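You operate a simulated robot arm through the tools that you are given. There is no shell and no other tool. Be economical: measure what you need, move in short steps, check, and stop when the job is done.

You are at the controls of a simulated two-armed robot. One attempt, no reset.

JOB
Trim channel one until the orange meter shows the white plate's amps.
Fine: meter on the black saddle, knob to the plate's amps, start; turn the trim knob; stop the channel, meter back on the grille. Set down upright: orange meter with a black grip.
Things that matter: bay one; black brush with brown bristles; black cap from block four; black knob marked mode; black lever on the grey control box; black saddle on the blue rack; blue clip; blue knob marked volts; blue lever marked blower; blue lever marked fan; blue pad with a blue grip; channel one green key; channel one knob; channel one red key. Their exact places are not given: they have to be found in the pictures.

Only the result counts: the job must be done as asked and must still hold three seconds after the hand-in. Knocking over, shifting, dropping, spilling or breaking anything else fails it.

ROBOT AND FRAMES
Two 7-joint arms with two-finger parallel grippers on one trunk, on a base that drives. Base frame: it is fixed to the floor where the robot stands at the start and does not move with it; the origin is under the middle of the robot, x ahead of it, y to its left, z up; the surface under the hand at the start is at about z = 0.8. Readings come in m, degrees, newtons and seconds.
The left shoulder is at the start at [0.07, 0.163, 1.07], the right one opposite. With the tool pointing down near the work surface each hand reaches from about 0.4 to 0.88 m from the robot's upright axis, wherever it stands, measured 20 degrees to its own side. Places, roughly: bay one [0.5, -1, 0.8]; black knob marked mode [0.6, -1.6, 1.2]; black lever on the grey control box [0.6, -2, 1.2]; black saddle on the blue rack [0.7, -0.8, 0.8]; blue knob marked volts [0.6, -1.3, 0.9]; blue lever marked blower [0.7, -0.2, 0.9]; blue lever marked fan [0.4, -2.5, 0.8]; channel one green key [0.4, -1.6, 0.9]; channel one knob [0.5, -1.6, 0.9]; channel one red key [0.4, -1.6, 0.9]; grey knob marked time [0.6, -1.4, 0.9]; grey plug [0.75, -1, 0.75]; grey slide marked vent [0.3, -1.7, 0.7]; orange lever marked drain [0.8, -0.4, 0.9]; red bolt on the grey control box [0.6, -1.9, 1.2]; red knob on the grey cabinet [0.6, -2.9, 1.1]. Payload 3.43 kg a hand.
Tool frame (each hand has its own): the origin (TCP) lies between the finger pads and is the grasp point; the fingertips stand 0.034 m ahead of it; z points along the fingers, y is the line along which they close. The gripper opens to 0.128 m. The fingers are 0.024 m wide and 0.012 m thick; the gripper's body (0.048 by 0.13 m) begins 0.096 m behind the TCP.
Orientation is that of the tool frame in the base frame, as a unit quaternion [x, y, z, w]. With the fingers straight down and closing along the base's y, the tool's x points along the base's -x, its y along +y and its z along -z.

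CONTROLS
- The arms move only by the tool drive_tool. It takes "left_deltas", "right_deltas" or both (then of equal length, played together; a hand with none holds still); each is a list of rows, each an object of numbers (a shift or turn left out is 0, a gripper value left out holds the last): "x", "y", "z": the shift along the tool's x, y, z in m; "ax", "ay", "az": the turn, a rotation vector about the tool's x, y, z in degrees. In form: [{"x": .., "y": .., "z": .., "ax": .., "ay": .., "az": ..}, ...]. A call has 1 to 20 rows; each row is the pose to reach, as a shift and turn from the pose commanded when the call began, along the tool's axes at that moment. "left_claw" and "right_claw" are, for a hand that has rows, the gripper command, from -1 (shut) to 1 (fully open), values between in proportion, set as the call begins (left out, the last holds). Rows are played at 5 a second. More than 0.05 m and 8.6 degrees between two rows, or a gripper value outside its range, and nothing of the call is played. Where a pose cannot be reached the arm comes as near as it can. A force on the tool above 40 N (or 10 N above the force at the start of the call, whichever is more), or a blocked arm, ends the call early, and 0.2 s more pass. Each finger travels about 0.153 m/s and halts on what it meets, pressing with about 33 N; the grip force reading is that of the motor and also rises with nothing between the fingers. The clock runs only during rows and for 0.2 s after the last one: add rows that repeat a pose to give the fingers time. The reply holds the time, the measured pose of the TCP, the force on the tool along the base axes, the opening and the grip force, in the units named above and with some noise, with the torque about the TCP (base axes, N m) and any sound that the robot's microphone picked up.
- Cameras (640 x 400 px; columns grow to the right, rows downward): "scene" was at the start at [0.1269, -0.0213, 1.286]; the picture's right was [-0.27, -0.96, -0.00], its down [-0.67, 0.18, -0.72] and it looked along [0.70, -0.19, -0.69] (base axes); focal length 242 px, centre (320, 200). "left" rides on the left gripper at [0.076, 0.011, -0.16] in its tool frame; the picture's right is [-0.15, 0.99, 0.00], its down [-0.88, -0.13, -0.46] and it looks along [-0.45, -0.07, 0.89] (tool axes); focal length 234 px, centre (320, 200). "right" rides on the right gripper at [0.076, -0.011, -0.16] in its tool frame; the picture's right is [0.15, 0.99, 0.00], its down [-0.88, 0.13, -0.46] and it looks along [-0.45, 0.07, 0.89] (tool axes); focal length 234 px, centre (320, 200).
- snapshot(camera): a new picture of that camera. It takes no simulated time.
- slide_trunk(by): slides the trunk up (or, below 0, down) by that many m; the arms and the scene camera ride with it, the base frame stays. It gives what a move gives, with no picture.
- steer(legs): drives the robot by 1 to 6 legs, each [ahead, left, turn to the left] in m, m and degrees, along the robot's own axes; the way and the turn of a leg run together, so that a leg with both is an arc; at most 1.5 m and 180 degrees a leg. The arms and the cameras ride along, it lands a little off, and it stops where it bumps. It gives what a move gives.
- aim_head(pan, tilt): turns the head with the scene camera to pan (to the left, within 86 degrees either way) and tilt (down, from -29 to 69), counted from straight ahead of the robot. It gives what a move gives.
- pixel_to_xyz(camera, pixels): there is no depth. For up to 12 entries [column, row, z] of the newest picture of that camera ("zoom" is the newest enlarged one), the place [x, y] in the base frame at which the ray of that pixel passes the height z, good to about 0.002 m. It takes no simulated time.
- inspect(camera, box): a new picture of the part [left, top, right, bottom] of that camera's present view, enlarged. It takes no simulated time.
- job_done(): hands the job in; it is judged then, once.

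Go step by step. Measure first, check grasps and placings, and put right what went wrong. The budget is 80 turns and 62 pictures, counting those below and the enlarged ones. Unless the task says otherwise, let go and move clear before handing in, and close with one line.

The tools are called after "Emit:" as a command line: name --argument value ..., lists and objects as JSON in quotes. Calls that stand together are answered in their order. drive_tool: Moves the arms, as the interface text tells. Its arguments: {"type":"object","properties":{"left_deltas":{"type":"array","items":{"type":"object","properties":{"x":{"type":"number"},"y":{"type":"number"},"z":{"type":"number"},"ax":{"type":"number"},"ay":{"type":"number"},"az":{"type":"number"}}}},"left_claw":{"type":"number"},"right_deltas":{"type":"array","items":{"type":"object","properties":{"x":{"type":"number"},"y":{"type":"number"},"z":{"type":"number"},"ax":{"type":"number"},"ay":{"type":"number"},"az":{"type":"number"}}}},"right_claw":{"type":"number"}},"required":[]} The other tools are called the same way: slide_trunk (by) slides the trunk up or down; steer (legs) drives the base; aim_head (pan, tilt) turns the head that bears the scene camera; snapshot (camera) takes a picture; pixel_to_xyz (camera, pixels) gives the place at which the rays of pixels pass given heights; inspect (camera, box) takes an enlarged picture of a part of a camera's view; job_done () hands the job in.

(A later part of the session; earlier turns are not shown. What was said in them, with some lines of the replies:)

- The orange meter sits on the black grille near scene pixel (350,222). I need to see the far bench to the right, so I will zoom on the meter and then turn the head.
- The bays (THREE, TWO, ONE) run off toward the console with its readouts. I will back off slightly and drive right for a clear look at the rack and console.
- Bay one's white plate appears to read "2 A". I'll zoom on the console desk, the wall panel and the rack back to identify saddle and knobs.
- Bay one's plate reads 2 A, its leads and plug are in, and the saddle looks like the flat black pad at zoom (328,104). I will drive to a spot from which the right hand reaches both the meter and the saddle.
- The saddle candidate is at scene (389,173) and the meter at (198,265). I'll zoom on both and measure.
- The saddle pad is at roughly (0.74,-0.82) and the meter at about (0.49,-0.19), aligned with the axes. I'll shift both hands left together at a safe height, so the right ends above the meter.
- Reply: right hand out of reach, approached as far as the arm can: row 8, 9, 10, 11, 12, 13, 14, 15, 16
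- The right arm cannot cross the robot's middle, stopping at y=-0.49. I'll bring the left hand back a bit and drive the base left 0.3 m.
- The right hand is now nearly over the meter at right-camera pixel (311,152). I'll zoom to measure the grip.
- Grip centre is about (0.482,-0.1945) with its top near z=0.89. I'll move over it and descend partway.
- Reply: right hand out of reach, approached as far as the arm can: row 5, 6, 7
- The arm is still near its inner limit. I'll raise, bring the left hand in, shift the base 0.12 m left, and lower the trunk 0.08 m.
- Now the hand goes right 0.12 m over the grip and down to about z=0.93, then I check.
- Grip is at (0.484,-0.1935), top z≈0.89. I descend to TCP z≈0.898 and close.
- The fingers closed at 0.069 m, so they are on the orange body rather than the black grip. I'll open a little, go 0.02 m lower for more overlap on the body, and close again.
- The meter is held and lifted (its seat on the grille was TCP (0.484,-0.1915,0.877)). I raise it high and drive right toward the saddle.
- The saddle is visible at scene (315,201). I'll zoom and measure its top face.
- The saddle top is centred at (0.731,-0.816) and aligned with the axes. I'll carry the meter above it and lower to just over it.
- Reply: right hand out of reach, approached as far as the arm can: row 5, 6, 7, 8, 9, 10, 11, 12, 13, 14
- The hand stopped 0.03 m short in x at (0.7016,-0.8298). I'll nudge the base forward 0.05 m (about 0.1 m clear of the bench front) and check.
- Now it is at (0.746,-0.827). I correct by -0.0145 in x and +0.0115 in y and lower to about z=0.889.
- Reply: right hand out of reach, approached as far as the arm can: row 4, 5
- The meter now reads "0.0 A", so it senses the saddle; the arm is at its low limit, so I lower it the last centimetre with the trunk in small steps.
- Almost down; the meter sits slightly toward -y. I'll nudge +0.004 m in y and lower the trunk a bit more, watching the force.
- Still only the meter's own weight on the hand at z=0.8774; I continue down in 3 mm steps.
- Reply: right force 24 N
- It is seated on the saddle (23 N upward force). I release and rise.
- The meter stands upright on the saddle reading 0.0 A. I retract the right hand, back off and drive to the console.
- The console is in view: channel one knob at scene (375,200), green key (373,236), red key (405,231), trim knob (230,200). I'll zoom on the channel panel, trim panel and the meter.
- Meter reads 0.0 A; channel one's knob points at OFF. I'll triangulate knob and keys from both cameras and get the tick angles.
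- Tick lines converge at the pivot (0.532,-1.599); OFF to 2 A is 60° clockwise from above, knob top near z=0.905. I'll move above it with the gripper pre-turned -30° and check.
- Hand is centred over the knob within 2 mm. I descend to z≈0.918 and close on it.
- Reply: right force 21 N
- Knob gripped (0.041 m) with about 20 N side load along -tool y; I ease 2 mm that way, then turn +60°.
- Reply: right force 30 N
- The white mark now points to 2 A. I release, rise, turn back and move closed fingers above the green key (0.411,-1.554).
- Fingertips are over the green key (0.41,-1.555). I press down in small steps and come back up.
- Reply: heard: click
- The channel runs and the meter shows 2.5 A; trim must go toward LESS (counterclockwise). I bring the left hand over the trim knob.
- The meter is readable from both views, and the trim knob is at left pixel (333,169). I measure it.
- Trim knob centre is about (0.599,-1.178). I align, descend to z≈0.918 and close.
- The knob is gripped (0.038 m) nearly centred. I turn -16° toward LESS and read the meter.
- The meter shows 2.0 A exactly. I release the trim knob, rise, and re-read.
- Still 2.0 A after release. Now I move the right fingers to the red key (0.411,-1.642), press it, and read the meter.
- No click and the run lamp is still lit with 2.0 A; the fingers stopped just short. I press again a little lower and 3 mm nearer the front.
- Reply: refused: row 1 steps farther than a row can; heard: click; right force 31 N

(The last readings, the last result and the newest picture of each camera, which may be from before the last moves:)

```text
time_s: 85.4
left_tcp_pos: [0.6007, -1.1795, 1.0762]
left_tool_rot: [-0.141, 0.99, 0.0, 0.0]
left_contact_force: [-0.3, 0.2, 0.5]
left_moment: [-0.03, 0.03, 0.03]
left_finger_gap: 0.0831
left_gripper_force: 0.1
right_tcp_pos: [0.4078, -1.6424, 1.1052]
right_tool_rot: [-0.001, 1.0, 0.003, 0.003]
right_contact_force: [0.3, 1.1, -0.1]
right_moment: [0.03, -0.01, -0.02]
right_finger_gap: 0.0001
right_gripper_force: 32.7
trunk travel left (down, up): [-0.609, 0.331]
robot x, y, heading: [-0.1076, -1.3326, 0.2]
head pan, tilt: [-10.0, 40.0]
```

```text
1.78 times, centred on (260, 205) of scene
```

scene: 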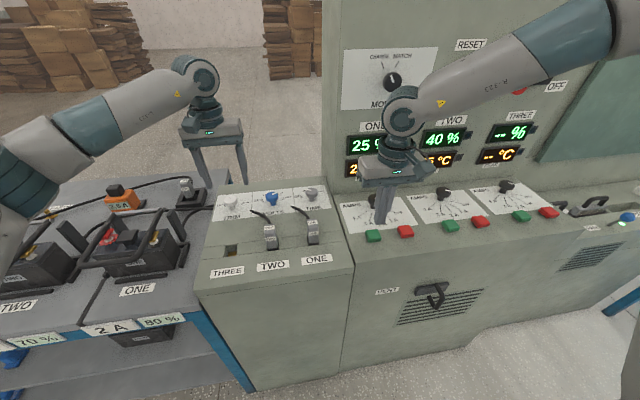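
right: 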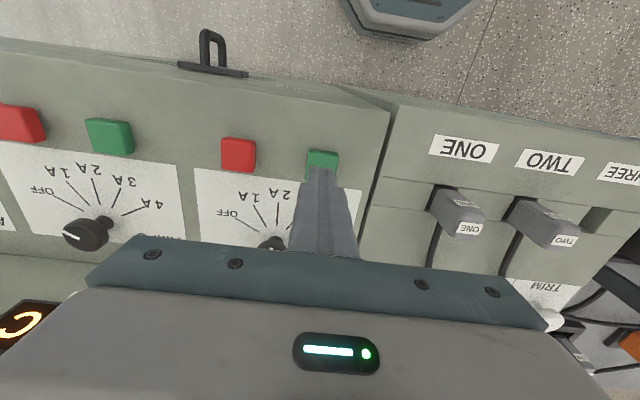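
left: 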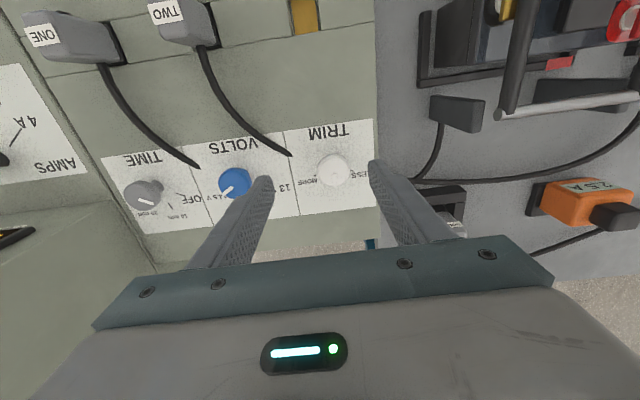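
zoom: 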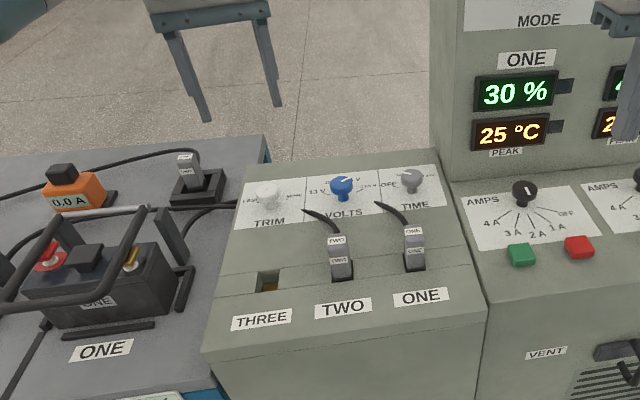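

Stopped: click heard, lamp off, meter 0.0 A. I retract both hands and drive back so the right hand can fetch the meter.

Emit:
drive_tool --left_deltas '[{"z": -0.03}, {"x": 0.04, "z": -0.06}, {"x": 0.08, "z": -0.06, "az": 4}, {"x": 0.12, "z": -0.06, "az": 8}, {"x": 0.16, "z": -0.06, "az": 12}, {"x": 0.2, "z": -0.06, "az": 16}, {"x": 0.2, "z": -0.06, "az": 16}]' --right_deltas '[{"x": 0.02}, {"x": 0.04}, {"x": 0.06}, {"x": 0.08}, {"x": 0.1}, {"x": 0.1}, {"x": 0.1}]' --right_claw 0.6

Emit:
steer --legs '[[0, 0.8, 0], [0.15, 0, 0]]'

Emit:
aim_head --pan -25 --tilt 40

```text
time_s: 87.0
left_tcp_pos: [0.4083, -1.2326, 1.1352]
left_tool_rot: [-0.002, 1.0, 0.0, 0.0]
left_contact_force: [0.2, 0.5, 0.5]
left_moment: [-0.04, 0.0, -0.01]
left_finger_gap: 0.0834
left_gripper_force: 0.0
right_tcp_pos: [0.3067, -1.6442, 1.105]
right_tool_rot: [-0.001, 1.0, 0.003, 0.003]
right_contact_force: [-0.6, 0.4, 0.3]
right_moment: [0.0, 0.01, -0.06]
right_finger_gap: 0.1025
right_gripper_force: 0.0
trunk travel left (down, up): [-0.609, 0.331]
robot x, y, heading: [-0.1034, -1.3285, 0.6]
head pan, tilt: [-10.0, 40.0]
```

```text
time_s: 92.2
left_tcp_pos: [0.5519, -0.4382, 1.136]
left_tool_rot: [-0.003, 1.0, 0.0, 0.002]
left_contact_force: [0.2, -0.2, 0.1]
left_moment: [0.02, 0.03, -0.03]
left_finger_gap: 0.0831
left_gripper_force: 0.0
right_tcp_pos: [0.4487, -0.849, 1.1054]
right_tool_rot: [-0.002, 1.0, 0.003, 0.003]
right_contact_force: [0.1, 0.3, 0.8]
right_moment: [0.07, 0.01, 0.02]
right_finger_gap: 0.1026
right_gripper_force: 0.1
trunk travel left (down, up): [-0.609, 0.331]
robot x, y, heading: [0.0337, -0.5331, 0.4]
head pan, tilt: [-10.0, 40.0]
```

```text
time_s: 93.0
left_tcp_pos: [0.551, -0.4384, 1.1344]
left_tool_rot: [-0.003, 1.0, 0.0, 0.0]
left_contact_force: [1.3, 0.8, -0.3]
left_moment: [-0.01, -0.02, 0.0]
left_finger_gap: 0.0832
left_gripper_force: 0.1
right_tcp_pos: [0.4501, -0.8489, 1.104]
right_tool_rot: [-0.001, 1.0, 0.002, 0.003]
right_contact_force: [-0.2, 0.0, 0.0]
right_moment: [0.0, 0.0, -0.01]
right_finger_gap: 0.1022
right_gripper_force: 0.1
trunk travel left (down, up): [-0.609, 0.331]
robot x, y, heading: [0.0341, -0.5392, 0.3]
head pan, tilt: [-25.0, 40.0]
```

I nudge forward 0.02 m for reach, then bring the open hand above the meter's known place (0.725,-0.816).

Emit:
steer --legs '[[0.022, 0, -0.2]]'

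Emit:
drive_tool --right_deltas '[{"x": -0.045, "y": 0.006}, {"x": -0.09, "y": 0.012}, {"x": -0.135, "y": 0.018}, {"x": -0.18, "y": 0.024}, {"x": -0.22, "y": 0.03}, {"x": -0.252, "y": 0.033}, {"x": -0.252, "y": 0.033, "z": 0.04}, {"x": -0.252, "y": 0.033, "z": 0.08}, {"x": -0.252, "y": 0.033, "z": 0.12}, {"x": -0.252, "y": 0.033, "z": 0.14}, {"x": -0.252, "y": 0.033, "z": 0.14}]'

Emit:
snapshot --camera "right"

```text
time_s: 93.8
left_tcp_pos: [0.5703, -0.441, 1.1378]
left_tool_rot: [-0.001, 1.0, 0.0, 0.002]
left_contact_force: [-0.2, 0.3, -0.3]
left_moment: [0.0, -0.03, 0.01]
left_finger_gap: 0.0832
left_gripper_force: 0.1
right_tcp_pos: [0.4672, -0.8502, 1.105]
right_tool_rot: [0.0, 1.0, 0.003, 0.006]
right_contact_force: [-0.4, 0.3, 0.4]
right_moment: [0.01, -0.03, 0.01]
right_finger_gap: 0.1023
right_gripper_force: 0.1
trunk travel left (down, up): [-0.609, 0.331]
robot x, y, heading: [0.0517, -0.5357, 0.3]
head pan, tilt: [-25.0, 40.0]
```

```text
time_s: 96.2
left_tcp_pos: [0.5731, -0.4395, 1.1364]
left_tool_rot: [-0.001, 1.0, -0.001, 0.0]
left_contact_force: [-0.4, 0.8, -0.4]
left_moment: [0.0, 0.01, 0.0]
left_finger_gap: 0.0832
left_gripper_force: 0.0
right_tcp_pos: [0.7219, -0.8165, 0.965]
right_tool_rot: [0.001, 1.0, 0.003, 0.002]
right_contact_force: [0.4, 0.5, 0.1]
right_moment: [0.01, 0.01, 0.0]
right_finger_gap: 0.1021
right_gripper_force: 0.0
trunk travel left (down, up): [-0.609, 0.331]
robot x, y, heading: [0.0542, -0.5336, -0.0]
head pan, tilt: [-25.0, 40.0]
```

```text
8 pictures are left
```

right: 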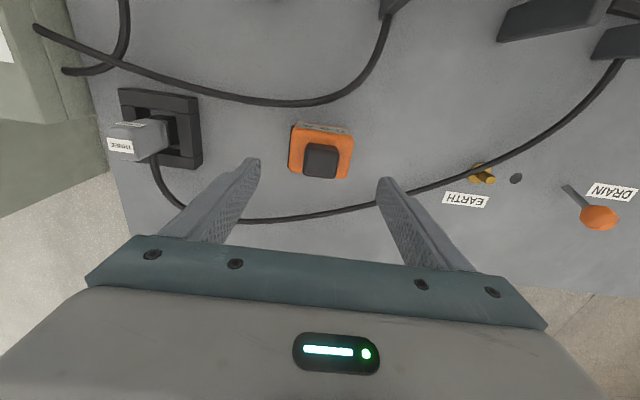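

The meter is centred between the fingers. I descend to z≈0.875, close and lift.

Emit:
drive_tool --right_deltas '[{"x": -0.003, "z": 0.03}, {"x": -0.003, "z": 0.06}, {"x": -0.003, "z": 0.08}, {"x": -0.003, "z": 0.09}, {"x": -0.003, "z": 0.09}]'

Emit:
drive_tool --right_deltas '[{}, {}, {}, {}]' --right_claw -1

```text
time_s: 97.4
left_tcp_pos: [0.5728, -0.4383, 1.1351]
left_tool_rot: [-0.001, 1.0, -0.001, 0.001]
left_contact_force: [-0.8, -1.3, 0.0]
left_moment: [-0.02, -0.01, -0.01]
left_finger_gap: 0.0834
left_gripper_force: 0.0
right_tcp_pos: [0.7253, -0.8162, 0.8772]
right_tool_rot: [-0.001, 1.0, 0.002, 0.003]
right_contact_force: [1.4, -0.3, 1.0]
right_moment: [-0.03, 0.01, 0.02]
right_finger_gap: 0.1025
right_gripper_force: 0.0
trunk travel left (down, up): [-0.609, 0.331]
robot x, y, heading: [0.0544, -0.5366, 0.4]
head pan, tilt: [-25.0, 40.0]
```

```text
time_s: 98.4
left_tcp_pos: [0.5721, -0.4392, 1.135]
left_tool_rot: [-0.001, 1.0, -0.001, 0.002]
left_contact_force: [-0.1, 0.2, 0.2]
left_moment: [0.03, 0.0, -0.02]
left_finger_gap: 0.0832
left_gripper_force: 0.1
right_tcp_pos: [0.7271, -0.8168, 0.8774]
right_tool_rot: [0.0, 1.0, 0.002, 0.004]
right_contact_force: [-0.8, 0.6, 0.7]
right_moment: [0.02, -0.05, 0.01]
right_finger_gap: 0.0695
right_gripper_force: 33.4
trunk travel left (down, up): [-0.609, 0.331]
robot x, y, heading: [0.0543, -0.537, 0.2]
head pan, tilt: [-25.0, 40.0]
```

Meter gripped (0.0695 m). I lift, retract to the earlier carrying pose and drive back left to the grille.

Emit:
drive_tool --right_deltas '[{"z": -0.04}, {"z": -0.08}, {"z": -0.12}, {"z": -0.16}, {"z": -0.2}, {"z": -0.24}, {"z": -0.27}, {"z": -0.27, "x": 0.04}, {"z": -0.27, "x": 0.08}, {"z": -0.27, "x": 0.12}, {"z": -0.27, "x": 0.16}, {"z": -0.27, "x": 0.19}, {"z": -0.27, "x": 0.19}]' --left_deltas '[{}, {}, {}, {}, {"x": 0.03}, {"x": 0.06}, {"x": 0.06}, {"x": 0.06}, {"x": 0.06}, {"x": 0.06}, {"x": 0.06}, {"x": 0.06}, {"x": 0.06}]'

Emit:
steer --legs '[[-0.055, 0, 0], [0, 0.59, -0.2]]'

Emit:
slide_trunk --by -0.06

Emit:
snapshot --camera "right"

```text
time_s: 101.2
left_tcp_pos: [0.5141, -0.4403, 1.1342]
left_tool_rot: [0.0, 1.0, -0.001, 0.002]
left_contact_force: [-0.4, -0.1, -0.3]
left_moment: [-0.01, 0.04, 0.0]
left_finger_gap: 0.0831
left_gripper_force: 0.0
right_tcp_pos: [0.5351, -0.8178, 1.145]
right_tool_rot: [0.0, 1.0, 0.003, 0.002]
right_contact_force: [-0.4, 0.2, -2.3]
right_moment: [0.03, 0.03, 0.04]
right_finger_gap: 0.0696
right_gripper_force: 33.0
trunk travel left (down, up): [-0.609, 0.331]
robot x, y, heading: [0.0569, -0.5388, -0.1]
head pan, tilt: [-25.0, 40.0]
```

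```text
time_s: 105.0
left_tcp_pos: [0.4569, 0.1446, 1.135]
left_tool_rot: [-0.001, 1.0, 0.0, 0.0]
left_contact_force: [-0.5, -0.4, 0.4]
left_moment: [0.01, 0.02, -0.05]
left_finger_gap: 0.0831
left_gripper_force: 0.1
right_tcp_pos: [0.4782, -0.2331, 1.1456]
right_tool_rot: [-0.001, 1.0, 0.003, 0.003]
right_contact_force: [0.2, 0.7, -2.3]
right_moment: [-0.04, -0.01, 0.02]
right_finger_gap: 0.0693
right_gripper_force: 33.1
trunk travel left (down, up): [-0.609, 0.331]
robot x, y, heading: [0.0024, 0.0496, 0.2]
head pan, tilt: [-25.0, 40.0]
```

```text
time_s: 106.0
left_tcp_pos: [0.4561, 0.1444, 1.0747]
left_tool_rot: [-0.002, 1.0, 0.0, 0.001]
left_contact_force: [0.9, 0.5, 0.3]
left_moment: [0.0, -0.01, 0.0]
left_finger_gap: 0.0835
left_gripper_force: 0.1
right_tcp_pos: [0.4784, -0.2325, 1.085]
right_tool_rot: [-0.001, 1.0, 0.002, 0.003]
right_contact_force: [-0.1, 0.0, -2.1]
right_moment: [0.0, 0.02, 0.0]
right_finger_gap: 0.0696
right_gripper_force: 33.0
trunk travel left (down, up): [-0.549, 0.391]
robot x, y, heading: [-0.0014, 0.0514, 0.3]
head pan, tilt: [-25.0, 40.0]
```

```text
7 pictures are left
```

right: 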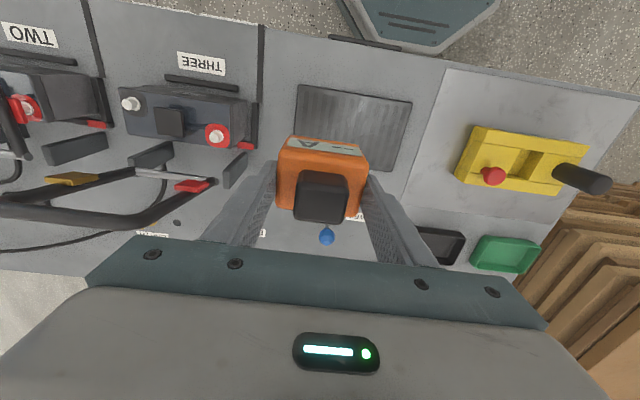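

Meter is over the bench near the grille. I move to (0.485,-0.187), lower to z≈0.89 and then feel for contact.

Emit:
drive_tool --right_deltas '[{"x": -0.0065, "y": 0.03}, {"x": -0.0065, "y": 0.045}, {"x": -0.0065, "y": 0.045, "z": 0.04}, {"x": -0.0065, "y": 0.045, "z": 0.08}, {"x": -0.0065, "y": 0.045, "z": 0.12}, {"x": -0.0065, "y": 0.045, "z": 0.16}, {"x": -0.0065, "y": 0.045, "z": 0.19}, {"x": -0.0065, "y": 0.045, "z": 0.197}, {"x": -0.0065, "y": 0.045, "z": 0.197}]'

Emit:
drive_tool --right_deltas '[{"z": 0.004}, {"z": 0.007}, {"z": 0.009}, {"z": 0.011}, {"z": 0.011}]'

Emit:
aim_head --pan -18 --tilt 45

Emit:
snapshot --camera "scene"

```text
time_s: 108.0
left_tcp_pos: [0.4561, 0.1453, 1.0734]
left_tool_rot: [-0.002, 1.0, 0.0, 0.001]
left_contact_force: [0.4, 0.4, -0.9]
left_moment: [-0.02, 0.0, 0.0]
left_finger_gap: 0.0836
left_gripper_force: 0.2
right_tcp_pos: [0.4883, -0.1873, 0.8876]
right_tool_rot: [0.0, 1.0, 0.003, 0.003]
right_contact_force: [-0.1, 0.0, -1.9]
right_moment: [0.01, 0.03, 0.02]
right_finger_gap: 0.0696
right_gripper_force: 33.3
trunk travel left (down, up): [-0.549, 0.391]
robot x, y, heading: [0.0002, 0.0489, 0.6]
head pan, tilt: [-25.0, 40.0]
```

```text
time_s: 109.2
left_tcp_pos: [0.4572, 0.145, 1.0749]
left_tool_rot: [-0.002, 1.0, -0.001, 0.001]
left_contact_force: [0.2, 0.2, -0.3]
left_moment: [-0.01, -0.01, 0.03]
left_finger_gap: 0.0833
left_gripper_force: 0.0
right_tcp_pos: [0.4863, -0.187, 0.8782]
right_tool_rot: [-0.001, 1.0, 0.003, 0.004]
right_contact_force: [0.7, 0.2, -2.4]
right_moment: [-0.02, -0.01, 0.04]
right_finger_gap: 0.0693
right_gripper_force: 33.1
trunk travel left (down, up): [-0.549, 0.391]
robot x, y, heading: [-0.0019, 0.0495, 0.5]
head pan, tilt: [-25.0, 40.0]
```

```text
time_s: 109.9
left_tcp_pos: [0.4562, 0.1444, 1.0743]
left_tool_rot: [-0.002, 1.0, -0.001, 0.001]
left_contact_force: [-1.3, 0.5, 0.3]
left_moment: [0.0, 0.02, -0.01]
left_finger_gap: 0.0831
left_gripper_force: 0.1
right_tcp_pos: [0.4867, -0.1859, 0.8773]
right_tool_rot: [-0.001, 1.0, 0.002, 0.003]
right_contact_force: [0.1, 0.2, -2.4]
right_moment: [-0.02, -0.02, -0.02]
right_finger_gap: 0.0695
right_gripper_force: 33.2
trunk travel left (down, up): [-0.549, 0.391]
robot x, y, heading: [-0.0015, 0.0486, 0.0]
head pan, tilt: [-18.0, 45.0]
```

```text
6 pictures are left
```

scene: 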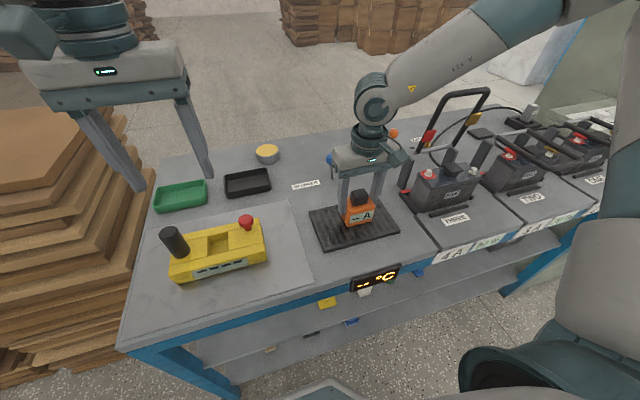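

No contact yet (only the meter's weight). I continue down in 2 mm rows until I feel it, capped at 8 mm.

Emit:
drive_tool --right_deltas '[{"z": 0.002}, {"z": 0.003}, {"z": 0.003}]'

Emit:
drive_tool --right_deltas '[{"z": 0.002}, {"z": 0.003}, {"z": 0.003}]'

```text
time_s: 110.7
left_tcp_pos: [0.4558, 0.1454, 1.0746]
left_tool_rot: [-0.002, 1.0, 0.0, 0.002]
left_contact_force: [0.5, 0.4, 0.2]
left_moment: [-0.01, -0.04, 0.0]
left_finger_gap: 0.0831
left_gripper_force: 0.0
right_tcp_pos: [0.4864, -0.1855, 0.8768]
right_tool_rot: [-0.001, 1.0, 0.002, 0.006]
right_contact_force: [2.9, -4.2, 22.8]
right_moment: [-0.5, 0.12, 0.0]
right_finger_gap: 0.0696
right_gripper_force: 32.4
trunk travel left (down, up): [-0.549, 0.391]
robot x, y, heading: [-0.0007, 0.049, 0.4]
head pan, tilt: [-18.0, 45.0]
```

```text
time_s: 111.5
left_tcp_pos: [0.4555, 0.147, 1.076]
left_tool_rot: [-0.002, 1.0, -0.001, 0.002]
left_contact_force: [0.4, -0.6, -0.3]
left_moment: [0.0, 0.02, 0.02]
left_finger_gap: 0.0833
left_gripper_force: 0.1
right_tcp_pos: [0.487, -0.186, 0.875]
right_tool_rot: [-0.001, 1.0, 0.002, 0.005]
right_contact_force: [3.7, -2.1, 23.5]
right_moment: [-0.46, -0.24, 0.03]
right_finger_gap: 0.0694
right_gripper_force: 33.1
trunk travel left (down, up): [-0.549, 0.391]
robot x, y, heading: [-0.0044, 0.0515, 0.2]
head pan, tilt: [-18.0, 45.0]
```

The meter is seated on the grille (23 N). I release and rise clear.

Emit:
drive_tool --right_deltas '[{}, {}, {}]' --right_claw 0.6

Emit:
drive_tool --right_deltas '[{"z": -0.04}, {"z": -0.08}, {"z": -0.12}, {"z": -0.16}, {"z": -0.2}, {"z": -0.2}]'

Emit:
inspect --camera "scene" --box '[280, 160, 440, 260]'

Emit:
snapshot --camera "scene"

```text
time_s: 112.3
left_tcp_pos: [0.458, 0.1441, 1.074]
left_tool_rot: [-0.001, 1.0, -0.001, 0.001]
left_contact_force: [0.0, 0.0, 0.7]
left_moment: [-0.01, 0.01, 0.03]
left_finger_gap: 0.0832
left_gripper_force: 0.0
right_tcp_pos: [0.4868, -0.1852, 0.8708]
right_tool_rot: [0.0, 1.0, 0.003, 0.004]
right_contact_force: [-0.1, -0.4, 0.0]
right_moment: [-0.04, 0.01, 0.02]
right_finger_gap: 0.1025
right_gripper_force: 0.0
trunk travel left (down, up): [-0.549, 0.391]
robot x, y, heading: [0.0019, 0.0504, 0.1]
head pan, tilt: [-18.0, 45.0]
```

```text
time_s: 113.7
left_tcp_pos: [0.4568, 0.1455, 1.0742]
left_tool_rot: [-0.002, 1.0, 0.0, 0.001]
left_contact_force: [0.2, 0.5, 0.1]
left_moment: [0.01, 0.0, -0.01]
left_finger_gap: 0.0831
left_gripper_force: 0.2
right_tcp_pos: [0.485, -0.1882, 1.0737]
right_tool_rot: [0.0, 1.0, 0.003, 0.003]
right_contact_force: [0.2, -0.3, -0.3]
right_moment: [-0.02, 0.03, 0.01]
right_finger_gap: 0.1024
right_gripper_force: 0.1
trunk travel left (down, up): [-0.549, 0.391]
robot x, y, heading: [-0.0043, 0.0505, 0.2]
head pan, tilt: [-18.0, 45.0]
```

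```text
4.00 times, centred on (360, 210) of scene
```

zoom: 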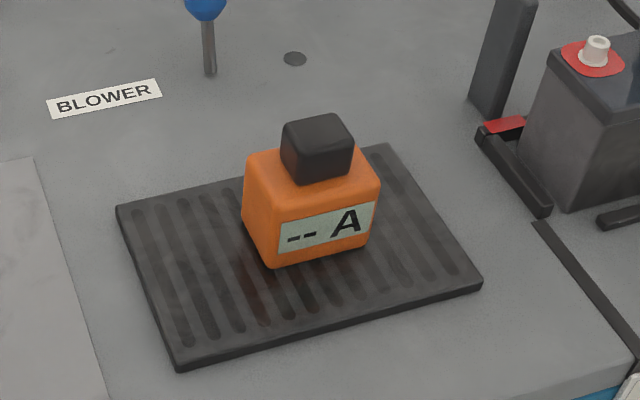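

```text
4 pictures are left
```

scene: 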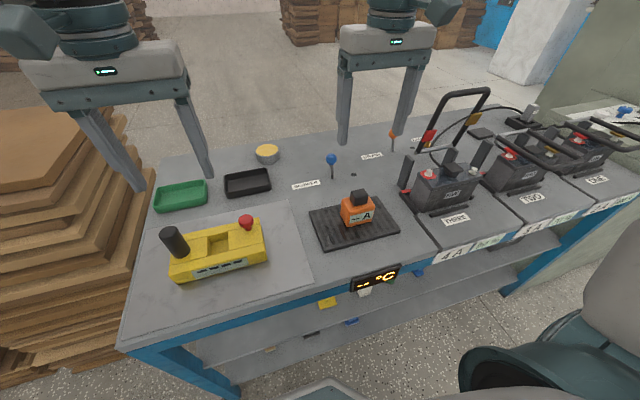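

The meter stands upright on the grille at zoom (310,200). Channel one is stopped, its knob is at 2 A, the trim read 2.0 A, and both hands are clear, so I hand in.

Emit:
job_done

```text
The job is handed in.
```

Channel one is trimmed: the orange meter read 2.0 A on the saddle, matching bay one's white plate. I then stopped the channel and set the meter back upright on the grille, and the job is handed in.
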